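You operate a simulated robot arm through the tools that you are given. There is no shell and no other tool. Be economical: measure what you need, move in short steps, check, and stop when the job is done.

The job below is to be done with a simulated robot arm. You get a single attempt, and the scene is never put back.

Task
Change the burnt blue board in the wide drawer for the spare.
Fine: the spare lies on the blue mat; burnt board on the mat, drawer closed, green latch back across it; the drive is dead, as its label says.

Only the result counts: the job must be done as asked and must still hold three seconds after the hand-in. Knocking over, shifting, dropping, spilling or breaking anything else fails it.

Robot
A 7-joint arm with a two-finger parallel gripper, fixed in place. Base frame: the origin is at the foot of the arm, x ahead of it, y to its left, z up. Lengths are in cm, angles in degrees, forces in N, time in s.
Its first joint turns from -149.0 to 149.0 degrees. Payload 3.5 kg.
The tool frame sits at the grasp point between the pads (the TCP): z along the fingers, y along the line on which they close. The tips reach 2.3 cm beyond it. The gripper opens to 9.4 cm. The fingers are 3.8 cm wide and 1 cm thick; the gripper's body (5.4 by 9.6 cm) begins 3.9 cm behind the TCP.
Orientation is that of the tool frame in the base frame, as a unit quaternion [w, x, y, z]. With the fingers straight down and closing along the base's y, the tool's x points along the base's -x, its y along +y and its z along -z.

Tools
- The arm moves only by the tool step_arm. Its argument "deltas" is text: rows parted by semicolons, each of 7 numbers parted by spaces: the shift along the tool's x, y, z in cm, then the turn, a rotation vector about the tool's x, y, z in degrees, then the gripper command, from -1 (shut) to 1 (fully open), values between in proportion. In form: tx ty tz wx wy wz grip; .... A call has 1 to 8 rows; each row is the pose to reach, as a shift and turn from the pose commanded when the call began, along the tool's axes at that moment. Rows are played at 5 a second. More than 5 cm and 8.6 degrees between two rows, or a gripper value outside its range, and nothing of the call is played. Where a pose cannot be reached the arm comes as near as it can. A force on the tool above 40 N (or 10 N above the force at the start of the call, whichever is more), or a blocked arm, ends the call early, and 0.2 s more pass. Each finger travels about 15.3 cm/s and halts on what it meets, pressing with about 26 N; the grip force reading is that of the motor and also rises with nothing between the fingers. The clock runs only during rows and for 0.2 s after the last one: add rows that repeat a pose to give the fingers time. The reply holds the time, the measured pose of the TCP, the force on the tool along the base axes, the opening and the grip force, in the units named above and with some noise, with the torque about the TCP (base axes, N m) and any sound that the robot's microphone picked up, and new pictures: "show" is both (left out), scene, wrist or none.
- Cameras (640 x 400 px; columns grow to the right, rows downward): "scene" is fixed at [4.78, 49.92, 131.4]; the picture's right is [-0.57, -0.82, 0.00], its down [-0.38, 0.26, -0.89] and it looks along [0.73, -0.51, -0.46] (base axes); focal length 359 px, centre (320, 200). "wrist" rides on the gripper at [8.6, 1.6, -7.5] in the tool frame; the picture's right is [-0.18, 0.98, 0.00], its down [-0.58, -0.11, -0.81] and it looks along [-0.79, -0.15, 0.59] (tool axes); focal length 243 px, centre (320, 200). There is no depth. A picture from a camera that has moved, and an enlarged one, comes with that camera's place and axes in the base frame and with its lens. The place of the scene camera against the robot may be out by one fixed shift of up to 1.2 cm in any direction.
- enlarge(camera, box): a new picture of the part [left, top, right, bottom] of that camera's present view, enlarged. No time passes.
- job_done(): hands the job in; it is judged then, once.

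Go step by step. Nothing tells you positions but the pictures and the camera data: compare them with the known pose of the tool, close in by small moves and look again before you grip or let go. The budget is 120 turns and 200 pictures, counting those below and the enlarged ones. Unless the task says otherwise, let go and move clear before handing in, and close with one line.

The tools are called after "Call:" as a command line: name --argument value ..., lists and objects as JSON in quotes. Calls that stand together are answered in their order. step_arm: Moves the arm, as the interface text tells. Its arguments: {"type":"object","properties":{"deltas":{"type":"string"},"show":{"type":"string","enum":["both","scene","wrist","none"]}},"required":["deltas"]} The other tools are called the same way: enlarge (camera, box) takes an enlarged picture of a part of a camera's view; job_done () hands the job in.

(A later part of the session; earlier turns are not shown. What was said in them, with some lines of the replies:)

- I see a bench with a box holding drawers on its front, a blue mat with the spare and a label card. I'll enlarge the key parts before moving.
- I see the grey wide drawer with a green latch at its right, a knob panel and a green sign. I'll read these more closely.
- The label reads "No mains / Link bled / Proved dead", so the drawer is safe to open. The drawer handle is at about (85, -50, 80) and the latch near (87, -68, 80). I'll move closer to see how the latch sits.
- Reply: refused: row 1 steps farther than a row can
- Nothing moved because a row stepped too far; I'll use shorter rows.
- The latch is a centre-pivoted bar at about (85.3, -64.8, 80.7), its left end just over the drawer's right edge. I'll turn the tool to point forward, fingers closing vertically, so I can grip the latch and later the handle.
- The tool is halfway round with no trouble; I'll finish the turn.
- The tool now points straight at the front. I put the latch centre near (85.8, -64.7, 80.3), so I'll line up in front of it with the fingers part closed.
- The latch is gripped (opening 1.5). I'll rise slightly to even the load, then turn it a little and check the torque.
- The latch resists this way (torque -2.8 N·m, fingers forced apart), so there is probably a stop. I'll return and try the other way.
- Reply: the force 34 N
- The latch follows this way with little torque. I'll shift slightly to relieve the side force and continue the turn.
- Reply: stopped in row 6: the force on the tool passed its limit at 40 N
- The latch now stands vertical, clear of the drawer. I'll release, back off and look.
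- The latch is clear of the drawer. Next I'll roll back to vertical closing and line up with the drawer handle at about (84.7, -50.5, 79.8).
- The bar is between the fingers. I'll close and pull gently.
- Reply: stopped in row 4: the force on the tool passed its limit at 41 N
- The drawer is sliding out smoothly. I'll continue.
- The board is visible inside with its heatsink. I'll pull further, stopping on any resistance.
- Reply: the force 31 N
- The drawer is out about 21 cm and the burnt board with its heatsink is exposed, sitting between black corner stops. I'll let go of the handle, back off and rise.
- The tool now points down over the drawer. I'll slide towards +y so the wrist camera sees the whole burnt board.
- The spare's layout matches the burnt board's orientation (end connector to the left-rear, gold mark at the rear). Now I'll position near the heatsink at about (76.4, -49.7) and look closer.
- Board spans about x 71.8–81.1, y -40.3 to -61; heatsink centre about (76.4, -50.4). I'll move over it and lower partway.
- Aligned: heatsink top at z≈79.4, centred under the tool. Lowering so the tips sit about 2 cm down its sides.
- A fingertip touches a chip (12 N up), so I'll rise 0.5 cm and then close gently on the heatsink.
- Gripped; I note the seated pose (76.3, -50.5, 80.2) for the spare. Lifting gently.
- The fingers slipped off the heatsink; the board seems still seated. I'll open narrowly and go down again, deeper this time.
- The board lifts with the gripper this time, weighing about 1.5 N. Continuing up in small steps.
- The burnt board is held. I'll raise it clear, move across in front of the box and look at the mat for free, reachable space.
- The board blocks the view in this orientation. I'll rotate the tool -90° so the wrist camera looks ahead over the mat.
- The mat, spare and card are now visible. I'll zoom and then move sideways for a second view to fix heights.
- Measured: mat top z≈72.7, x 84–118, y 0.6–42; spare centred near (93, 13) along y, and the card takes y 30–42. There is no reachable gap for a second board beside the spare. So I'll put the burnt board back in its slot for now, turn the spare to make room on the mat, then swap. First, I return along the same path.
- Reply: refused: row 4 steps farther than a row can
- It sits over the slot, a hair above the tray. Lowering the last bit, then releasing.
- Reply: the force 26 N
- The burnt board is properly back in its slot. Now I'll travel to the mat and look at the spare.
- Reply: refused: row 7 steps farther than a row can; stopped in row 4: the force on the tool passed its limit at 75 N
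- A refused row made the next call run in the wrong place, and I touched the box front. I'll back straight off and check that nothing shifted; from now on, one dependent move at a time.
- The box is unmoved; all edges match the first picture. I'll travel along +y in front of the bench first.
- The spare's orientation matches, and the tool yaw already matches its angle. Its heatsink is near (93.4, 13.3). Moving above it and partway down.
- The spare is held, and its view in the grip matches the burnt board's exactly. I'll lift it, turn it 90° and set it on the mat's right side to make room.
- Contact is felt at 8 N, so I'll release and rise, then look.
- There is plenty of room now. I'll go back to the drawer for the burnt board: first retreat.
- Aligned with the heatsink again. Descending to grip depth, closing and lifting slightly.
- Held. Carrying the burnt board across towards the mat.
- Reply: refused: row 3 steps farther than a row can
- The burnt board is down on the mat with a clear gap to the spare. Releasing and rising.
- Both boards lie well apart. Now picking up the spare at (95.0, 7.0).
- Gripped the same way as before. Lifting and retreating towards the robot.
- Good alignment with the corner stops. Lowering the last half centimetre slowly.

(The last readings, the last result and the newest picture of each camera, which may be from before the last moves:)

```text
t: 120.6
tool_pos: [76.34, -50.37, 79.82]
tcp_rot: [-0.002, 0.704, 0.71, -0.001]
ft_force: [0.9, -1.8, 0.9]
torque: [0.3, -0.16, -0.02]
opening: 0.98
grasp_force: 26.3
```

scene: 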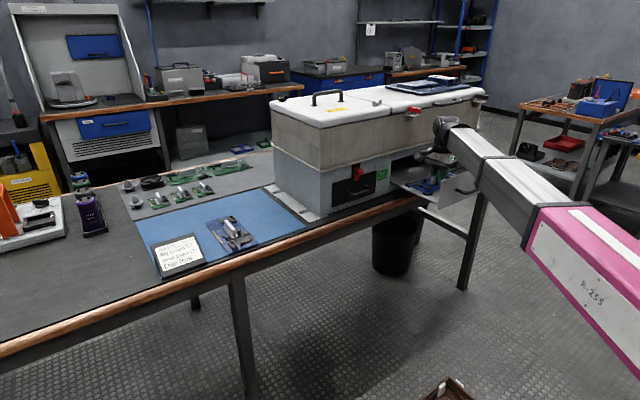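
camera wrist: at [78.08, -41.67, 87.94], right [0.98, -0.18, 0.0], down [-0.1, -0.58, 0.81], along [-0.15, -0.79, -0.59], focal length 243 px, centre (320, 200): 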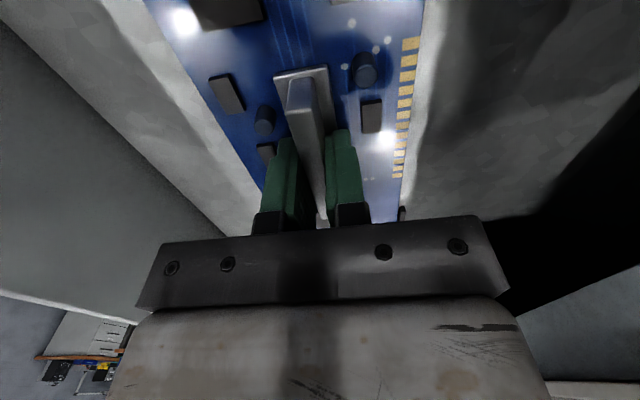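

Call:
step_arm --deltas "0 0 0.07 0 0 0 -1; 0 0 0.15 0 0 0 -1; 0 0 0.15 0 0 0 -1" --show "scene"

Call:
enlarge --camera "scene" --box '[400, 165, 450, 205]'

```text
t: 121.4
tool_pos: [76.46, -50.44, 79.81]
tcp_rot: [-0.001, 0.705, 0.71, -0.001]
ft_force: [0.7, -3.4, 17.9]
torque: [0.64, -0.16, 0.0]
opening: 0.96
grasp_force: 26.5
```

scene: 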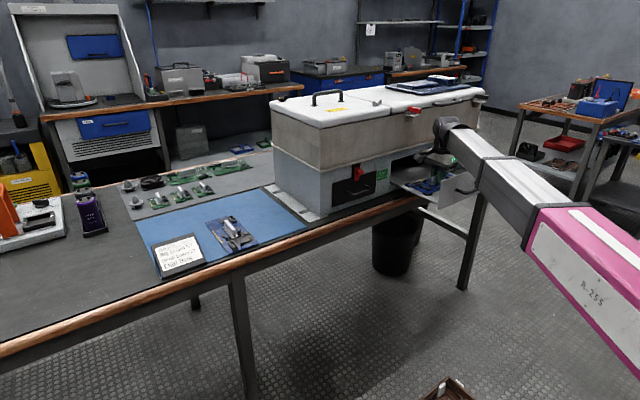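

```text
10.00 times, centred on (425, 185) of scene
camera zoom: at [4.78, 49.92, 131.4], right [-0.57, -0.82, 0.0], down [-0.38, 0.26, -0.89], along [0.73, -0.51, -0.46], focal length 3587 px, centre (-730, 350)
```

zoom: 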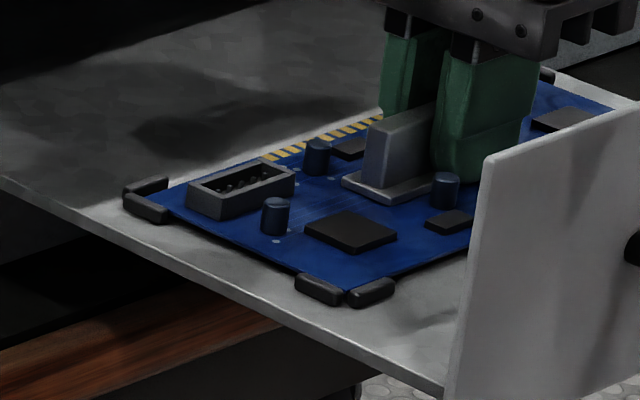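

Call:
step_arm --deltas "0 0 -0.1 0 0 0 -0.85; 0 0 -0.1 0 0 0 -0.7; 0 0 -0.1 0 0 0 -0.45; 0 0 -1.5 0 0 0 -0.45; 0 0 -4 0 0 0 -0.45; 0 0 -8 0 0 0 -0.45; 0 0 -12 0 0 0 -0.45; 0 0 -15 0 0 0 -0.45"

Call:
enlarge --camera "scene" --box '[390, 140, 490, 210]'

Call:
enlarge --camera "wrist" --box '[240, 0, 420, 150]'

```text
t: 123.2
tool_pos: [76.39, -50.43, 94.78]
tcp_rot: [-0.001, 0.705, 0.709, -0.001]
ft_force: [-0.1, 0.8, 0.2]
torque: [0.02, 0.02, -0.02]
opening: 2.56
grasp_force: 0.1
camera wrist: at [78.1, -41.7, 102.13], right [0.98, -0.18, 0.0], down [-0.1, -0.58, 0.81], along [-0.15, -0.79, -0.59], focal length 243 px, centre (320, 200)
```

scene: 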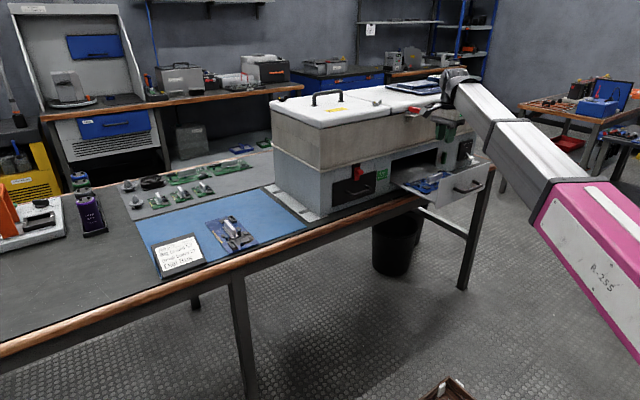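
wrist: 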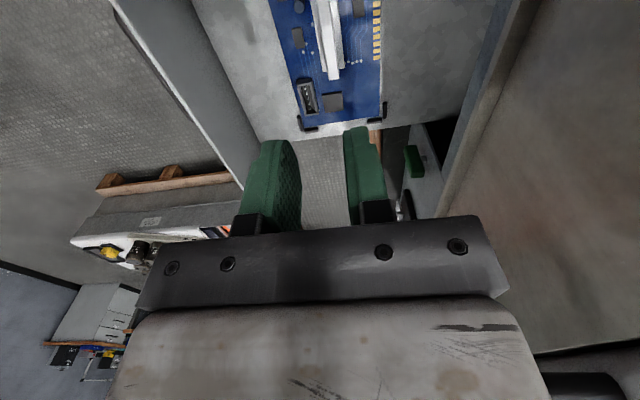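

```text
5.71 times, centred on (440, 175) of scene
camera zoom: at [4.78, 49.92, 131.4], right [-0.57, -0.82, 0.0], down [-0.38, 0.26, -0.89], along [0.73, -0.51, -0.46], focal length 2050 px, centre (-366, 343)
```

zoom: 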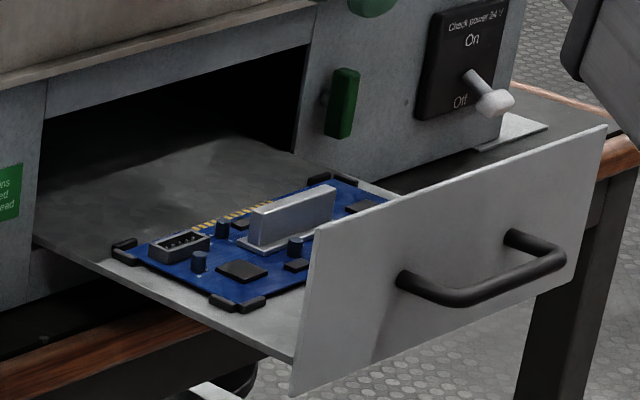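

```text
2.67 times, centred on (330, 75) of wrist
camera zoom: at [78.1, -41.7, 102.13], right [0.98, -0.18, 0.0], down [-0.1, -0.58, 0.81], along [-0.15, -0.79, -0.59], focal length 647 px, centre (293, 533)
```

zoom: 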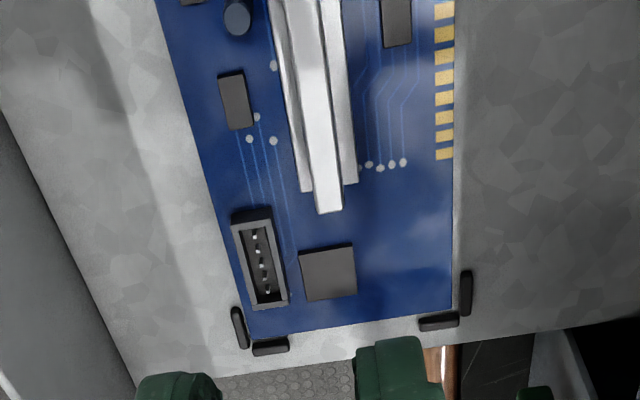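

The spare sits inside all four corner stops. Next I'll close the drawer: retreat and turn the tool to point forward again.

Call:
step_arm --deltas "0 -2.5 -0.4 -8 0 0 -0.7; 0 -5 -0.8 -16 0 0 -0.9; 0 -7.5 -1.2 -24 0 0 -1; 0 -10 -1.6 -32 0 0 -1; 0 -12.5 -2 -40 0 0 -1; 0 -15 -2.4 -48 0 0 -1; 0 -17.5 -2.8 -56 0 0 -1; 0 -20 -3 -64 0 0 -1" --show "none"

```text
t: 125.0
tool_pos: [56.46, -50.35, 97.77]
tcp_rot: [0.373, 0.598, 0.602, 0.375]
ft_force: [-1.0, 0.6, 0.3]
torque: [0.0, -0.02, 0.02]
opening: 0.01
grasp_force: 26.4
```

Call:
step_arm --deltas "0 0 0 -8.5 0 0 -1; 0 0 0 -17 0 0 -1; 0 0 0 -25.7 0 0 -1; 0 0 0 -25.7 0 0 -1" --show "none"

```text
refused: row 3 steps farther than a row can; nothing moved
```

Call:
step_arm --deltas "0 0 0 -8.5 0 0 -1; 0 0 0 -17 0 0 -1; 0 0 0 -25.5 0 0 -1; 0 0 0 -25.5 0 0 -1" --show "none"

```text
t: 126.0
tool_pos: [56.41, -50.49, 97.87]
tcp_rot: [0.496, 0.502, 0.504, 0.498]
ft_force: [0.5, -0.1, -0.2]
torque: [0.0, -0.01, 0.01]
opening: 0.01
grasp_force: 25.8
```

Call:
step_arm --deltas "0 -4.5 0 0 0 0 -1; 0 -9 0 0 0 0 -1; 0 -13 0 0 0 0 -1; 0 -15 0 0 0 0 -1; 0 -15 0 0 0 0 -1"

Call:
enlarge --camera "scene" --box '[390, 140, 530, 230]'

```text
t: 127.2
tool_pos: [56.3, -50.58, 82.78]
tcp_rot: [0.495, 0.501, 0.505, 0.499]
ft_force: [0.5, -0.5, 0.5]
torque: [-0.02, -0.01, 0.0]
opening: 0.01
grasp_force: 25.7
camera wrist: at [48.86, -41.87, 84.48], right [0.01, -0.18, 0.98], down [-0.8, -0.59, -0.1], along [0.59, -0.79, -0.16], focal length 243 px, centre (320, 200)
```

scene: 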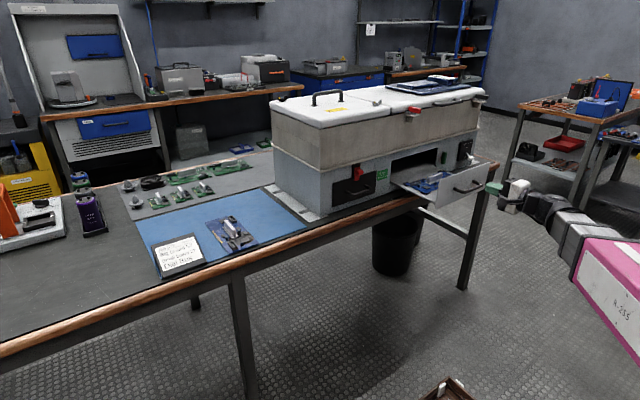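
wrist: 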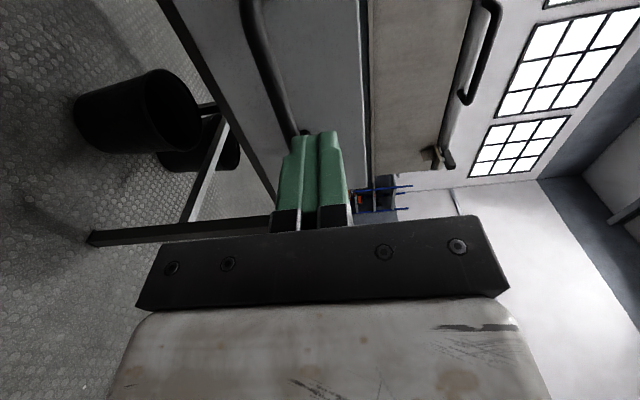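

```text
4.44 times, centred on (460, 185) of scene
camera zoom: at [4.78, 49.92, 131.4], right [-0.57, -0.82, 0.0], down [-0.38, 0.26, -0.89], along [0.73, -0.51, -0.46], focal length 1594 px, centre (-302, 267)
```

zoom: 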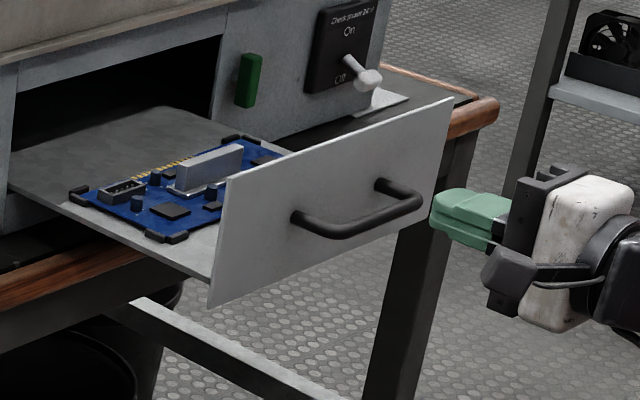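

Call:
step_arm --deltas "0 0 2 0 0 0 -1; 0 0 4 0 0 0 -1; 0 0 5.5 0 0 0 -1; 0 0.05 6.5 0 0 0 -1; 0 0.1 7.5 0 0 0 -1; 0 0.1 8.5 0 0 0 -1; 0 0.1 9.5 0 0 0 -1; 0 0.1 10.5 0 0 0 -1"

Call:
enlarge --camera "scene" --box '[390, 140, 530, 230]'

```text
t: 129.0
tool_pos: [66.76, -50.53, 82.75]
tcp_rot: [0.496, 0.502, 0.505, 0.498]
ft_force: [-1.0, -0.1, 0.5]
torque: [0.0, 0.0, 0.01]
opening: 0.0
grasp_force: 26.6
camera wrist: at [59.4, -41.81, 84.47], right [0.01, -0.18, 0.98], down [-0.8, -0.59, -0.1], along [0.59, -0.79, -0.16], focal length 243 px, centre (320, 200)
```

scene: 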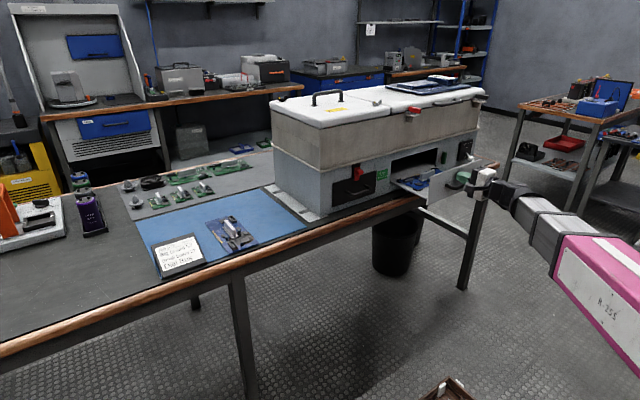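
wrist: 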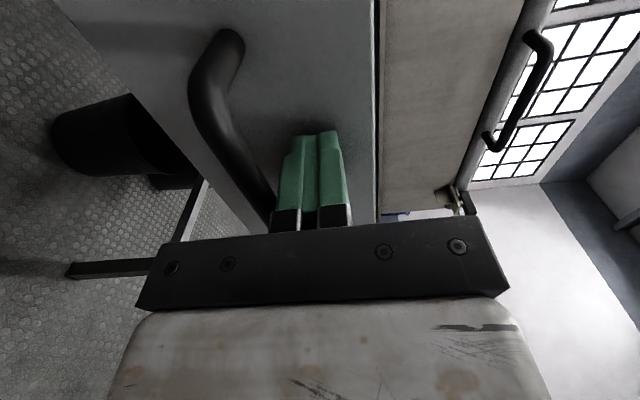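

```text
4.44 times, centred on (460, 185) of scene
camera zoom: at [4.78, 49.92, 131.4], right [-0.57, -0.82, 0.0], down [-0.38, 0.26, -0.89], along [0.73, -0.51, -0.46], focal length 1594 px, centre (-302, 267)
```

zoom: 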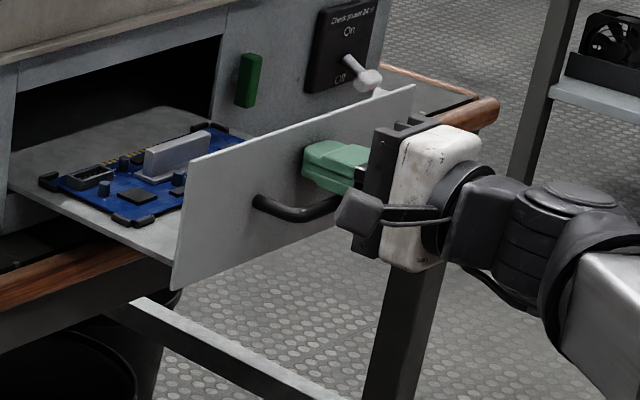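

The drawer slides in smoothly and the board stays put. Continuing.

Call:
step_arm --deltas "0 0 1.2 0 0 0 -1; 0 0 2.4 0 0 0 -1; 0 0.05 3.6 0 0 0 -1; 0 0.05 4.8 0 0 0 -1; 0 0.1 6 0 0 0 -1; 0 0.1 7.2 0 0 0 -1; 0 0.1 8.4 0 0 0 -1; 0 0.1 9.6 0 0 0 -1" --show "none"

```text
t: 130.8
tool_pos: [76.51, -50.36, 82.81]
tcp_rot: [0.495, 0.502, 0.504, 0.499]
ft_force: [-0.7, -0.1, -0.1]
torque: [-0.02, -0.02, -0.05]
opening: 0.0
grasp_force: 25.7
```

Call:
step_arm --deltas "0 0 1.2 0 0 0 -1; 0 0 2.4 0 0 0 -1; 0 0.05 3.6 0 0 0 -1; 0 0.05 4.8 0 0 0 -1; 0 0.1 5.8 0 0 0 -1; 0 0.1 6.6 0 0 0 -1; 0 0.1 7.1 0 0 0 -1"

Call:
enlarge --camera "scene" --box '[370, 130, 490, 205]'

```text
t: 132.4
tool_pos: [83.49, -50.29, 82.68]
tcp_rot: [0.495, 0.501, 0.505, 0.499]
ft_force: [-0.6, -0.1, -0.1]
torque: [0.01, 0.01, -0.02]
opening: 0.03
grasp_force: 26.0
camera wrist: at [76.09, -41.66, 84.5], right [0.01, -0.18, 0.98], down [-0.8, -0.59, -0.1], along [0.59, -0.79, -0.16], focal length 243 px, centre (320, 200)
```

scene: 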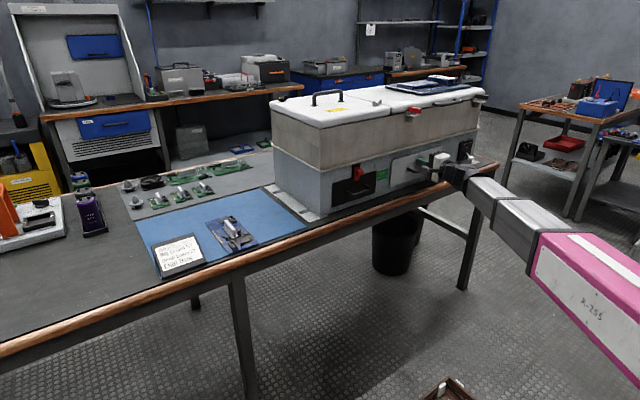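
wrist: 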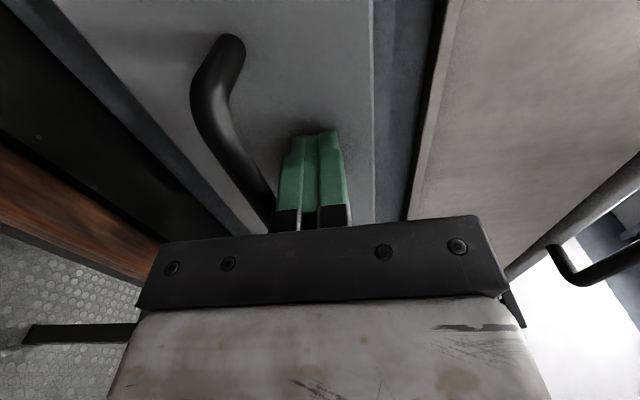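

```text
5.33 times, centred on (430, 168) of scene
camera zoom: at [4.78, 49.92, 131.4], right [-0.57, -0.82, 0.0], down [-0.38, 0.26, -0.89], along [0.73, -0.51, -0.46], focal length 1913 px, centre (-267, 373)
```

zoom: 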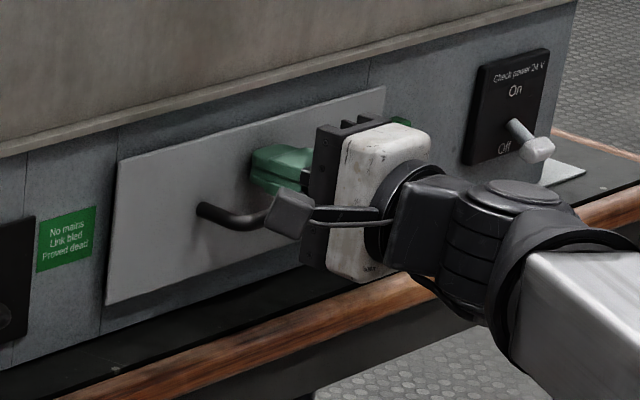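

Nearly closed, with about 0.7 cm left by comparison with the earlier picture. Finishing in small steps until I feel the stop.

Call:
step_arm --deltas "0 0 0.3 0 0 0 -1; 0 0 0.6 0 0 0 -1; 0 0 0.8 0 0 0 -1; 0 0 1.0 0 0 0 -1; 0 0 1.1 0 0 0 -1" --show "scene"

Call:
enlarge --camera "scene" --box '[370, 130, 490, 205]'

```text
t: 133.7
tool_pos: [84.31, -50.25, 82.9]
tcp_rot: [0.496, 0.502, 0.504, 0.497]
ft_force: [-14.7, -0.5, 3.7]
torque: [-0.08, -0.16, -0.28]
opening: 0.0
grasp_force: 26.5
stopped in row 5: the force on the tool passed its limit at 42 N (the readings are from after the stop); the commanded pose is now the measured one
```

scene: 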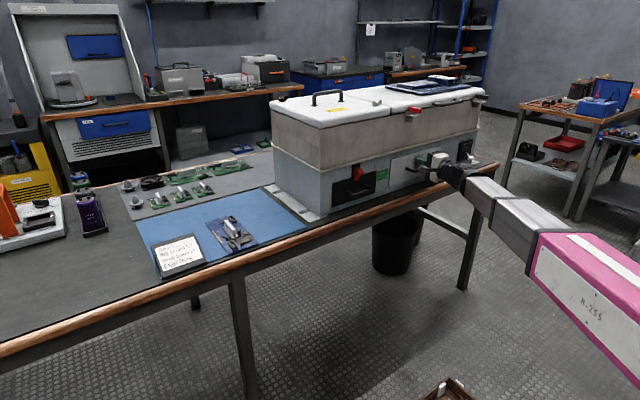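

```text
5.33 times, centred on (430, 168) of scene
camera zoom: at [4.78, 49.92, 131.4], right [-0.57, -0.82, 0.0], down [-0.38, 0.26, -0.89], along [0.73, -0.51, -0.46], focal length 1913 px, centre (-267, 373)
```

zoom: 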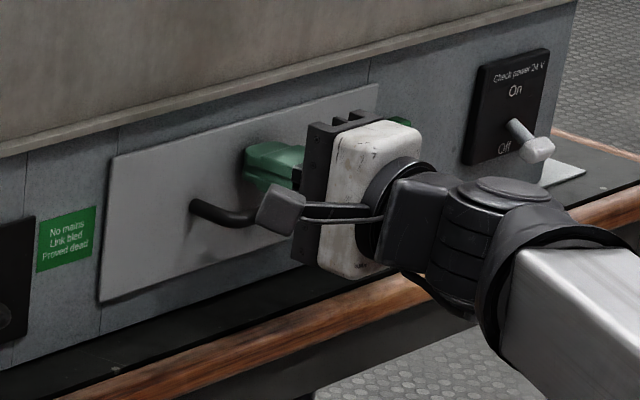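

The drawer is fully shut; its outline matches the original picture. Now the latch: I'll back off, roll the tool and line up at (74, -65, 80.6).

Call:
step_arm --deltas "0 0 -5 0 0 0 -1; 0 0 -10 0 0 0 -1; -2.5 -0.4 -10 0 0 -8 -0.6; -5 -0.8 -10 0 0 -16 -0.3; -7.5 -1.2 -10 0 0 -24 -0.3; -10 -1.6 -10 0 0 -32 -0.3; -12.5 -2 -10 0 0 -40 -0.3; -14.8 -2.3 -10 0 0 -48 -0.3" --show "none"

```text
t: 135.4
tool_pos: [74.51, -65.18, 80.47]
tcp_rot: [0.655, 0.253, 0.666, 0.253]
ft_force: [-0.6, -0.2, 0.2]
torque: [-0.02, 0.02, 0.0]
opening: 3.3
grasp_force: 0.0
```

Call:
step_arm --deltas "0 0 0 0 0 -8.4 -0.3; 0 0 0 0 0 -16.8 -0.3; 0 0 0 0 0 -25.2 -0.3; 0 0 0 0 0 -33.6 -0.3; 0 0 0 0 0 -42 -0.3; 0 0 0 0 0 -42 -0.3"

```text
t: 136.8
tool_pos: [74.3, -65.07, 80.44]
tcp_rot: [0.702, -0.002, 0.712, 0.001]
ft_force: [-0.2, -0.2, -1.1]
torque: [-0.01, -0.02, -0.02]
opening: 3.27
grasp_force: 0.1
camera wrist: at [66.91, -63.5, 71.95], right [0.0, 0.98, 0.18], down [-0.8, -0.11, 0.59], along [0.6, -0.14, 0.79], focal length 243 px, centre (320, 200)
```

scene: 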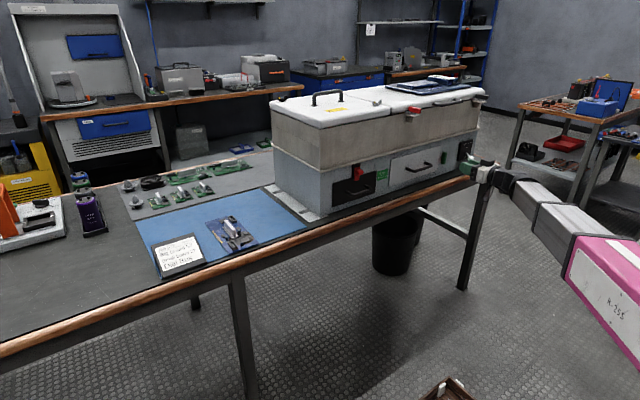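
wrist: 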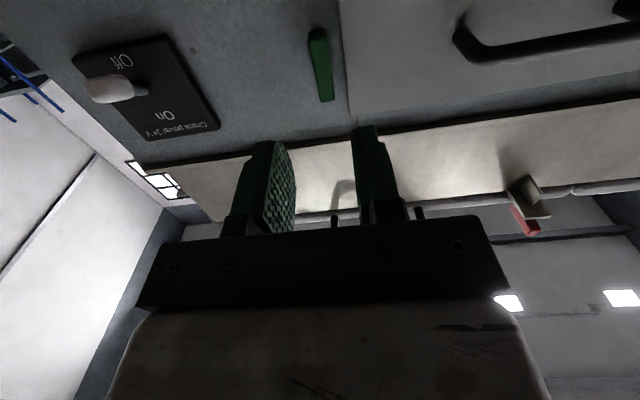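

Call:
step_arm --deltas "-0.1 0 3 0 0 0 -0.3; -0.2 0.05 6 0 0 0 -0.3; -0.3 0.1 8.5 0 0 0 -0.3; -0.3 0.1 9.7 0 0 0 -0.3; -0.3 0.1 9.7 0 0 0 -0.6; -0.3 0.1 9.7 0 0 0 -0.8; -0.3 0.1 9.7 0 0 0 -0.8; -0.3 0.1 9.7 0 0 0 -0.8" --show "wrist"

```text
t: 138.7
tool_pos: [84.1, -64.84, 80.65]
tcp_rot: [0.703, -0.002, 0.711, 0.002]
ft_force: [-0.2, 4.9, -1.1]
torque: [0.01, -0.39, -0.54]
opening: 1.29
grasp_force: 45.1
camera wrist: at [76.58, -63.23, 72.12], right [0.0, 0.98, 0.18], down [-0.8, -0.11, 0.59], along [0.6, -0.15, 0.79], focal length 243 px, centre (320, 200)
```

wrist: 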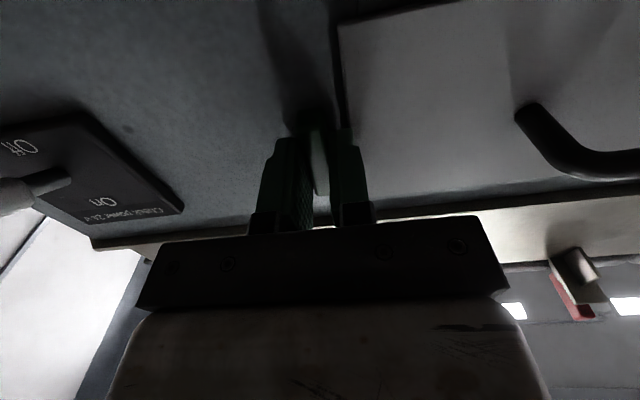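

The latch is gripped. Turning it back, +90° in stages.

Call:
step_arm --deltas "0 0 0 0 0 7 -0.8; 0 0 0 0 0 14 -0.8; 0 0 0 0 0 21 -0.8; 0 0 0 0 0 28 -0.8; 0 0 0 0 0 35 -0.8; 0 0 0 0 0 42 -0.8; 0 0 0 0 0 48 -0.8" --show "wrist"

```text
t: 140.2
tool_pos: [84.11, -65.0, 80.61]
tcp_rot: [0.64, 0.288, 0.651, 0.288]
ft_force: [-7.0, -0.7, -12.7]
torque: [-0.04, 0.81, 1.47]
opening: 1.29
grasp_force: 45.1
camera wrist: at [76.6, -57.51, 76.14], right [0.01, 0.52, 0.85], down [-0.8, -0.51, 0.32], along [0.6, -0.69, 0.41], focal length 243 px, centre (320, 200)
```

wrist: 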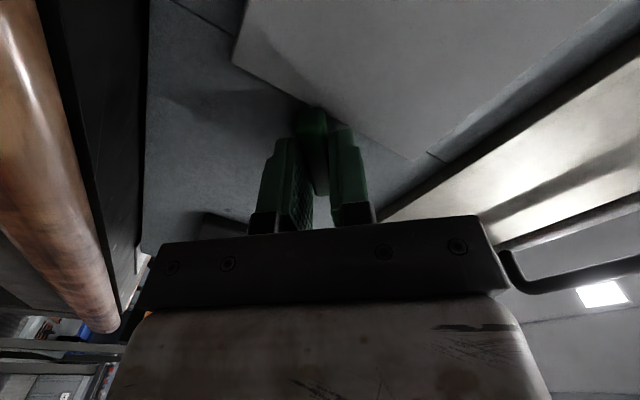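

Call:
step_arm --deltas "0 0 0 0 0 7 -0.8; 0 0 0 0 0 14 -0.8; 0 0 0 0 0 21 -0.8; 0 0 0 0 0 28 -0.8; 0 0 0 0 0 35 -0.8; 0 0 0 0 0 41.5 -0.8; 0 0 0 0 0 41.5 -0.8"

Call:
enlarge --camera "wrist" --box '[200, 40, 450, 196]'

```text
t: 141.7
tool_pos: [84.02, -65.18, 80.42]
tcp_rot: [0.498, 0.5, 0.507, 0.495]
ft_force: [0.5, -6.9, -7.1]
torque: [0.0, -0.58, 1.1]
opening: 1.28
grasp_force: 44.6
stopped in row 7: the force on the tool passed its limit at 40 N (the readings are from after the stop); the commanded pose is now the measured one
camera wrist: at [76.7, -56.42, 82.08], right [0.02, -0.17, 0.98], down [-0.81, -0.59, -0.09], along [0.59, -0.79, -0.15], focal length 243 px, centre (320, 200)
```

scene: 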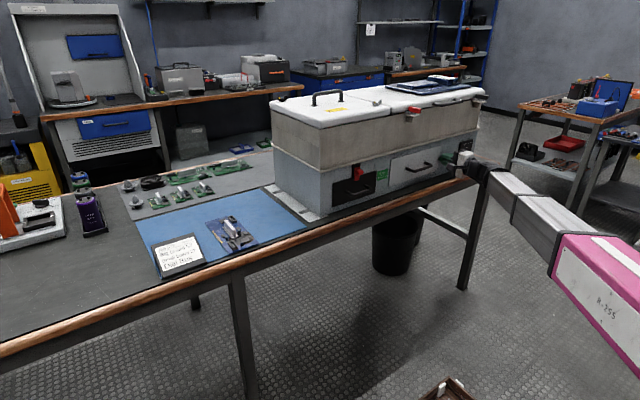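
wrist: 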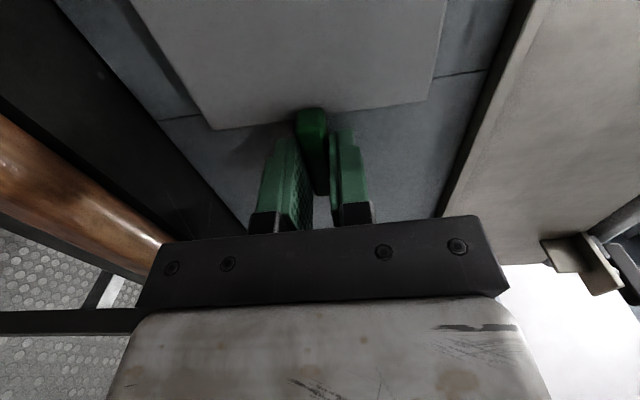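

```text
2.56 times, centred on (325, 118) of wrist
camera zoom: at [76.7, -56.42, 82.08], right [0.02, -0.17, 0.98], down [-0.81, -0.59, -0.09], along [0.59, -0.79, -0.15], focal length 621 px, centre (307, 410)
```

zoom: 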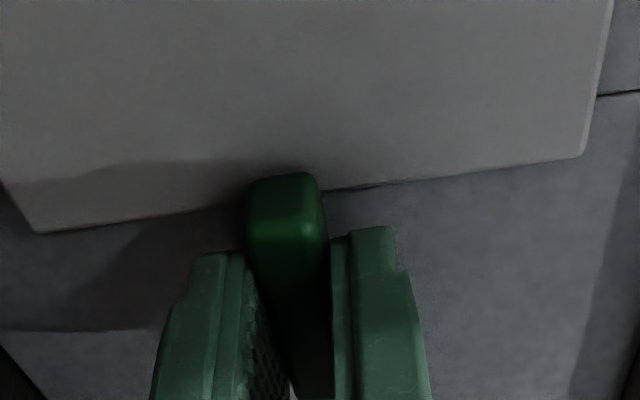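

The latch is horizontal and across the drawer edge again. Releasing and backing straight off.

Call:
step_arm --deltas "0 0 0 0 0 0 -0.5; 0 0 0 0 0 0 -0.2; 0 0 0 0 0 0 -0.2; 0 0 -3 0 0 0 -0.2; 0 0 -7 0 0 0 -0.2; 0 0 -11.5 0 0 0 -0.2; 0 3 -15 0 0 0 -0.2; 0 7 -17 0 0 0 -0.2"

Call:
enlarge --camera "scene" --box '[370, 130, 490, 205]'

Call:
enlarge --camera "scene" --box '[130, 180, 330, 300]'

```text
t: 143.5
tool_pos: [67.23, -64.96, 87.97]
tcp_rot: [0.497, 0.5, 0.508, 0.495]
ft_force: [-0.5, -0.1, 0.1]
torque: [-0.03, 0.01, 0.01]
opening: 3.76
grasp_force: 0.0
camera wrist: at [59.85, -56.4, 89.64], right [0.02, -0.17, 0.98], down [-0.8, -0.59, -0.09], along [0.59, -0.79, -0.15], focal length 243 px, centre (320, 200)
```

scene: 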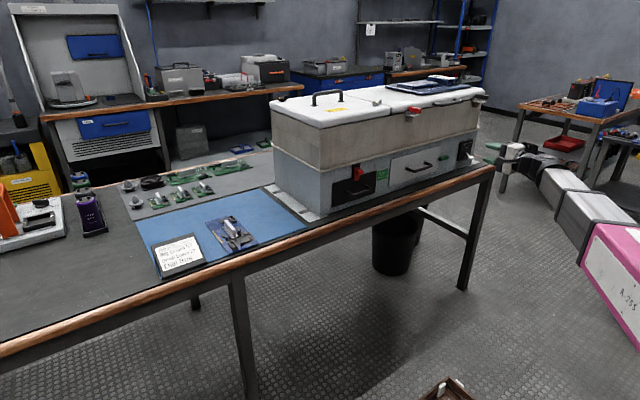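
wrist: 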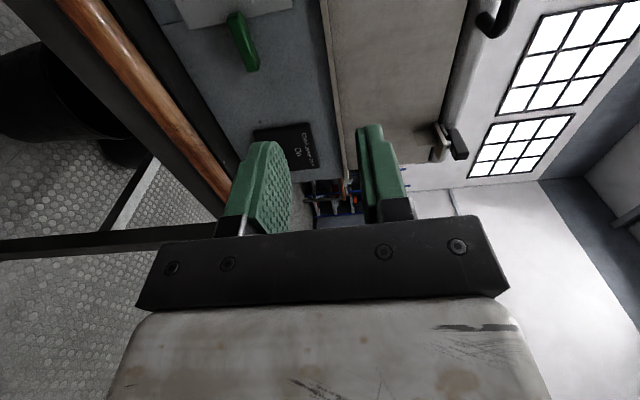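

```text
5.33 times, centred on (430, 168) of scene
camera zoom: at [4.78, 49.92, 131.4], right [-0.57, -0.82, 0.0], down [-0.38, 0.26, -0.89], along [0.73, -0.51, -0.46], focal length 1913 px, centre (-267, 373)
```

zoom: 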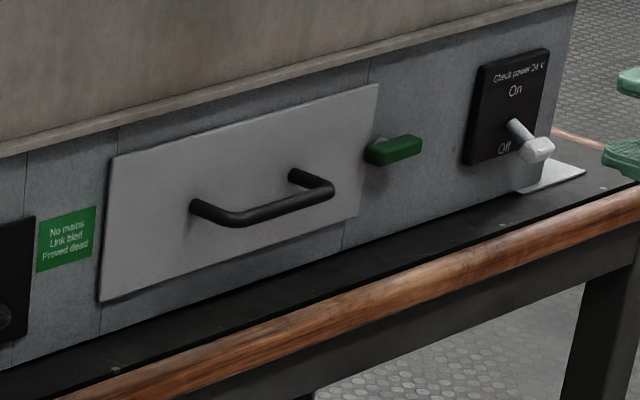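

```text
3.20 times, centred on (230, 240) of scene
camera zoom: at [4.78, 49.92, 131.4], right [-0.57, -0.82, 0.0], down [-0.38, 0.26, -0.89], along [0.73, -0.51, -0.46], focal length 1148 px, centre (608, 72)
```

zoom: 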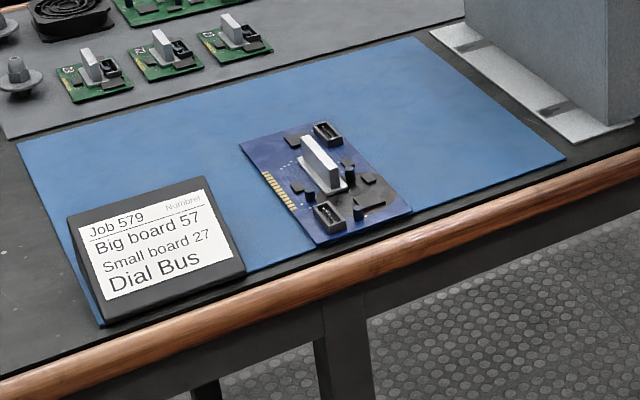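

The latch and drawer match the original picture. The burnt board's front end looks right at the mat's edge, so I'll look closer.

Call:
enlarge --camera "scene" --box '[200, 210, 280, 265]'

```text
7.27 times, centred on (240, 238) of scene
camera zoom: at [4.78, 49.92, 131.4], right [-0.57, -0.82, 0.0], down [-0.38, 0.26, -0.89], along [0.73, -0.51, -0.46], focal length 2609 px, centre (902, -73)
```

zoom: 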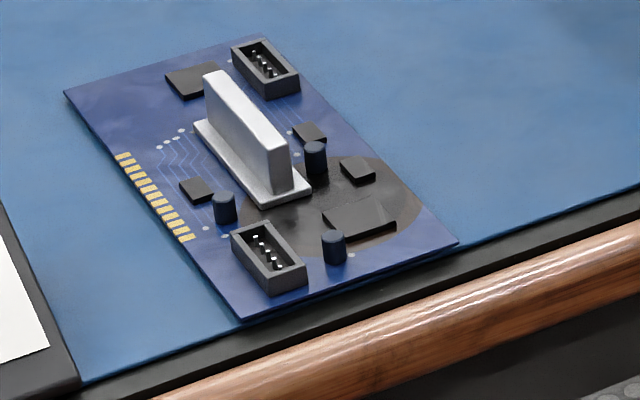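

The front end overhangs the mat edge slightly. I'll reset that board further in; first I'll turn the tool back to pointing down.

Call:
step_arm --deltas "0 0.8 -0.5 4.33 4.33 -4.33 -0.2; 0 1.6 -1 8.66 8.66 -8.66 -0.2; 0 2.4 -1.5 12.99 12.99 -12.99 -0.2; 0 3.2 -2 17.32 17.32 -17.32 -0.2; 0 4 -2.5 21.65 21.65 -21.65 -0.2; 0 5 -3 25.98 25.98 -25.98 -0.2; 0 6 -3 30.31 30.31 -30.31 -0.2; 0 7 -3 34.64 34.64 -34.64 -0.2" --show "none"

```text
t: 145.3
tool_pos: [64.33, -64.97, 94.81]
tcp_rot: [0.283, 0.285, 0.871, 0.282]
ft_force: [-0.5, -0.6, 0.1]
torque: [0.01, 0.0, 0.03]
opening: 3.73
grasp_force: 0.0
```

Call:
step_arm --deltas "0 0 0 4.33 4.33 -4.33 -0.2; 0 0 0 8.66 8.66 -8.66 -0.2; 0 0 0 12.99 12.99 -12.99 -0.2; 0 0 0 17.32 17.32 -17.32 -0.2; 0 0 0 21.65 21.65 -21.65 -0.2; 0 0 0 25.98 25.98 -25.98 -0.2; 0 0 0 30.31 30.31 -30.31 -0.2; 0 0 0 34.3 34.3 -34.3 -0.2" --show "none"

```text
t: 147.1
tool_pos: [64.28, -64.98, 94.96]
tcp_rot: [-0.005, 0.001, 1.0, -0.004]
ft_force: [0.3, -0.1, -0.8]
torque: [-0.01, 0.01, -0.01]
opening: 3.72
grasp_force: 0.1
```

Call:
step_arm --deltas "0 4.8 0 -0.46 -0.57 0.2 -0.2; 0 9.6 0 -0.46 -0.57 0.2 -0.2; 0 14.4 0 -0.46 -0.57 0.2 -0.2; 0 19.2 0 -0.46 -0.57 0.2 -0.2; 0 24 0 -0.46 -0.57 0.2 -0.2; 0 28.8 0 -0.46 -0.57 0.2 -0.2; 0 33.6 0 -0.46 -0.57 0.2 -0.2; 0 38.4 0 -0.46 -0.57 0.2 -0.2" --show "none"

```text
t: 148.9
tool_pos: [64.47, -26.59, 94.54]
tcp_rot: [0.0, 0.003, 1.0, 0.002]
ft_force: [0.0, 0.2, -0.7]
torque: [-0.03, 0.0, 0.0]
opening: 3.75
grasp_force: 0.1
```

Call:
step_arm --deltas "0 4.8 0 0 0 0 -0.2; 0 9.6 0 0 0 0 -0.2; 0 14.4 0 0 0 0 -0.2; 0 19.2 0 0 0 0 -0.2; 0 24 0 0 0 0 -0.2; 0 28.8 0 0 0 0 -0.2; 0 33.6 0 0 0 0 -0.2; 0 38.4 0 0 0 0 -0.2" --show "none"

```text
t: 150.7
tool_pos: [64.6, 11.63, 94.78]
tcp_rot: [0.001, 0.003, 1.0, 0.001]
ft_force: [1.0, 0.4, 0.4]
torque: [0.03, -0.02, -0.03]
opening: 3.77
grasp_force: 0.1
```

Call:
step_arm --deltas "-4.3 1.3 0 0 0 0 -0.4; -8.6 2.6 0 0 0 0 -0.4; -12.9 3.9 0 0 0 0 -0.4; -17.2 5.2 0 0 0 0 -0.4; -21.5 6.5 0 0 0 0 -0.4; -25.8 7.8 1 0 0 0 -0.4; -29.9 8.97 3 0 0 0 -0.45; -29.9 8.97 7 0 0 0 -0.45" --show "none"

```text
t: 152.5
tool_pos: [94.39, 20.58, 87.63]
tcp_rot: [0.001, 0.002, 1.0, 0.002]
ft_force: [0.5, 0.1, -0.1]
torque: [0.0, -0.01, 0.02]
opening: 2.56
grasp_force: 0.1
```

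Call:
step_arm --deltas "-0.1 -0.15 4 0 0 0 -0.45; -0.1 -0.15 8 0 0 0 -0.45; -0.1 -0.15 10 0 0 0 -0.45; -0.1 -0.15 10 0 0 0 -0.45" --show "wrist"

```text
t: 153.5
tool_pos: [94.55, 20.51, 77.67]
tcp_rot: [0.0, 0.003, 1.0, 0.002]
ft_force: [-0.5, 0.4, -0.1]
torque: [0.0, 0.03, 0.03]
opening: 2.57
grasp_force: 0.1
camera wrist: at [85.98, 22.26, 85.21], right [0.19, 0.98, 0.0], down [0.58, -0.11, 0.81], along [0.79, -0.15, -0.59], focal length 243 px, centre (320, 200)
```

wrist: 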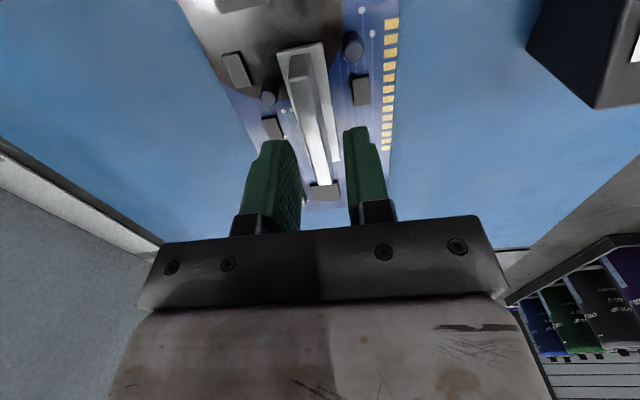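

Aligned over the burnt board's heatsink. Gripping and lifting a little.

Call:
step_arm --deltas "0 0 1.3 0 0 0 -0.45; 0 0 2.2 0 0 0 -0.45; 0 0 2.5 0 0 0 -0.45; 0 0 2.5 0 0 0 -0.8; 0 0 2.5 0 0 0 -1; 0 0 2.5 0 0 0 -1; 0 0 2.5 0 0 0 -1; 0 0 2 0 0 0 -1" --show "wrist"

```text
t: 155.3
tool_pos: [94.57, 20.48, 75.63]
tcp_rot: [0.0, 0.002, 1.0, 0.002]
ft_force: [0.1, 0.5, -1.1]
torque: [-0.01, -0.04, 0.04]
opening: 0.98
grasp_force: 25.3
camera wrist: at [85.99, 22.28, 83.19], right [0.19, 0.98, 0.0], down [0.58, -0.11, 0.81], along [0.79, -0.15, -0.59], focal length 243 px, centre (320, 200)
```

wrist: 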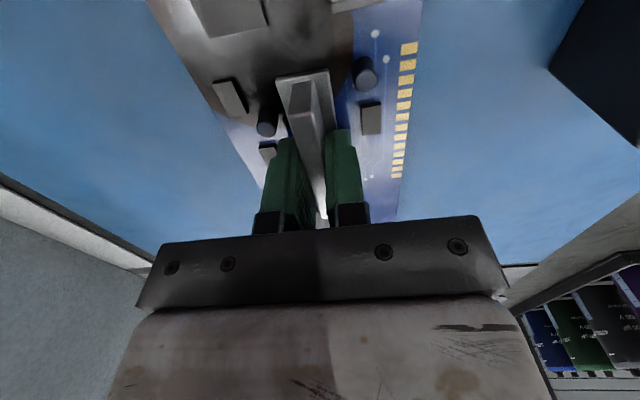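

Call:
step_arm --deltas "0 0 -2 0 0 0 -1; -0.8 -3.5 -2 0 0 0 -1; -1.6 -7 -2 0 0 0 -1; -2.35 -10.4 -2 0 0 0 -1; -2.35 -10.4 -0.8 0 0 0 -1; -2.35 -10.4 0 0 0 0 -1; -2.35 -10.4 0.4 0 0 0 -1; -2.35 -10.4 0.4 0 0 0 -1"

Call:
enlarge --camera "scene" --box '[200, 200, 310, 265]'

```text
t: 157.1
tool_pos: [96.9, 10.2, 75.36]
tcp_rot: [0.001, 0.002, 1.0, 0.002]
ft_force: [0.1, -0.1, -1.3]
torque: [-0.01, 0.0, 0.0]
opening: 0.96
grasp_force: 26.2
camera wrist: at [88.27, 11.85, 82.85], right [0.19, 0.98, 0.0], down [0.58, -0.11, 0.81], along [0.79, -0.15, -0.59], focal length 243 px, centre (320, 200)
```

scene: 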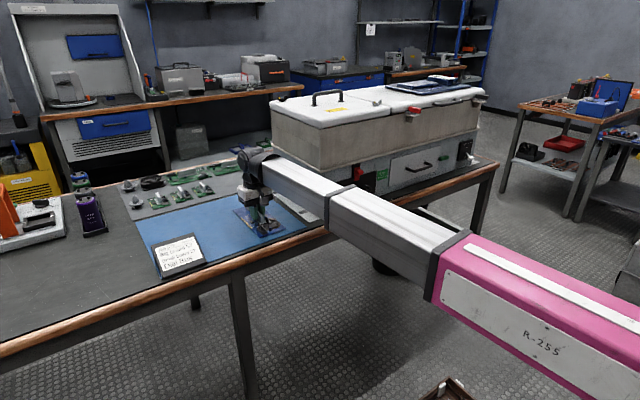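
wrist: 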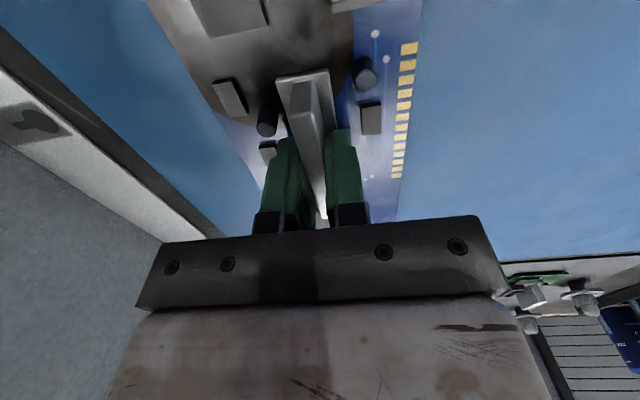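

```text
5.82 times, centred on (255, 232) of scene
camera zoom: at [4.78, 49.92, 131.4], right [-0.57, -0.82, 0.0], down [-0.38, 0.26, -0.89], along [0.73, -0.51, -0.46], focal length 2087 px, centre (698, 11)
```

zoom: 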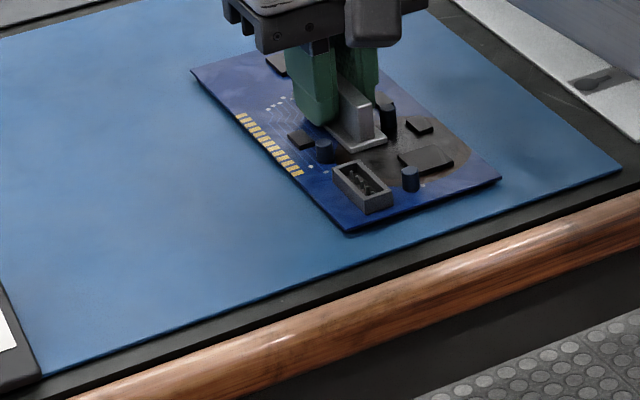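

The board is now well inside the mat's edge. Lowering the last few millimetres until contact.

Call:
step_arm --deltas "0 0 0.1 0 0 0 -1; 0 0 0.2 0 0 0 -1; 0 0 0.25 0 0 0 -1; 0 0 0.25 0 0 0 -1" --show "none"

```text
t: 158.1
tool_pos: [96.83, 10.21, 75.32]
tcp_rot: [0.001, 0.003, 1.0, 0.001]
ft_force: [-0.7, 0.4, 18.6]
torque: [-0.09, 0.53, 0.0]
opening: 0.98
grasp_force: 26.0
```

Call:
step_arm --deltas "0 0 -0.1 0 0 0 -0.85; 0 0 -0.1 0 0 0 -0.7; 0 0 -0.1 0 0 0 -0.45; 0 0 -0.1 0 0 0 -0.45; 0 0 -2 0 0 0 -0.45; 0 0 -6 0 0 0 -0.45; 2 0 -10 0 0 0 -0.45; 6 0 -12 0 0 0 -0.45" --show "none"

```text
t: 159.9
tool_pos: [90.76, 10.15, 87.3]
tcp_rot: [0.0, 0.002, 1.0, 0.003]
ft_force: [-0.1, 0.3, 0.6]
torque: [0.01, 0.02, 0.02]
opening: 2.57
grasp_force: 0.0
```

Backing clear of the bench, then a final check.

Call:
step_arm --deltas "4.5 0 -1.5 0 0 0 -0.45; 9 0 -3 0 0 0 -0.45; 13.5 0 -4.5 0 0 0 -0.45; 18 0 -6 0 0 0 -0.45; 22 0 -6 0 0 0 -0.45; 22 -3 -6 0 0 0 -0.45" --show "scene"

Call:
enlarge --camera "scene" --box '[130, 170, 330, 295]'

Call:
enlarge --camera "scene" --box '[260, 60, 500, 210]'

```text
t: 161.3
tool_pos: [68.91, 7.16, 93.06]
tcp_rot: [0.0, 0.003, 1.0, 0.002]
ft_force: [0.5, -1.1, 0.4]
torque: [0.01, 0.01, -0.02]
opening: 2.56
grasp_force: 0.1
```

scene: 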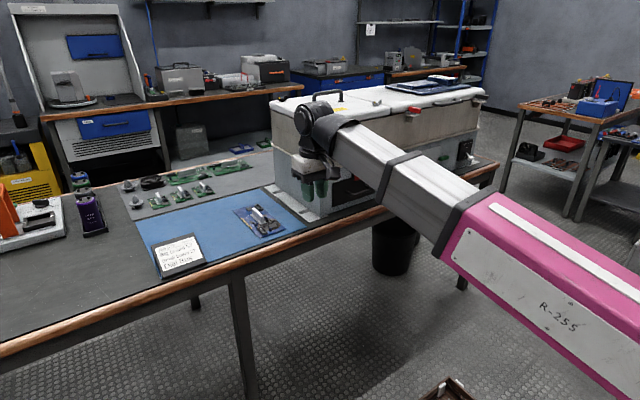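

```text
3.20 times, centred on (230, 232) of scene
camera zoom: at [4.78, 49.92, 131.4], right [-0.57, -0.82, 0.0], down [-0.38, 0.26, -0.89], along [0.73, -0.51, -0.46], focal length 1148 px, centre (608, 96)
```

zoom: 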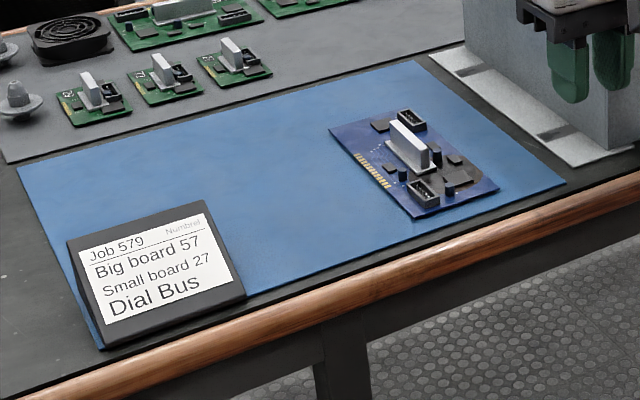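

```text
2.67 times, centred on (380, 135) of scene
camera zoom: at [4.78, 49.92, 131.4], right [-0.57, -0.82, 0.0], down [-0.38, 0.26, -0.89], along [0.73, -0.51, -0.46], focal length 956 px, centre (160, 373)
```

zoom: 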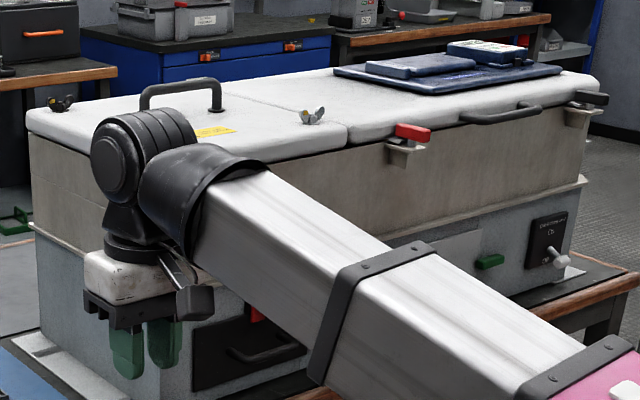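

The burnt board lies fully on the mat, the spare is in the closed drawer, the green latch is across it, and the arm is clear.

Call:
job_done

```text
The job is handed in.
```

The spare board is now seated in the wide drawer. The drawer is shut with the green latch back across it, and the burnt board lies fully on the blue mat. I bumped the front of the box once with the gripper (the call stopped at its 75 N force limit), but the pictures afterwards showed nothing had moved.
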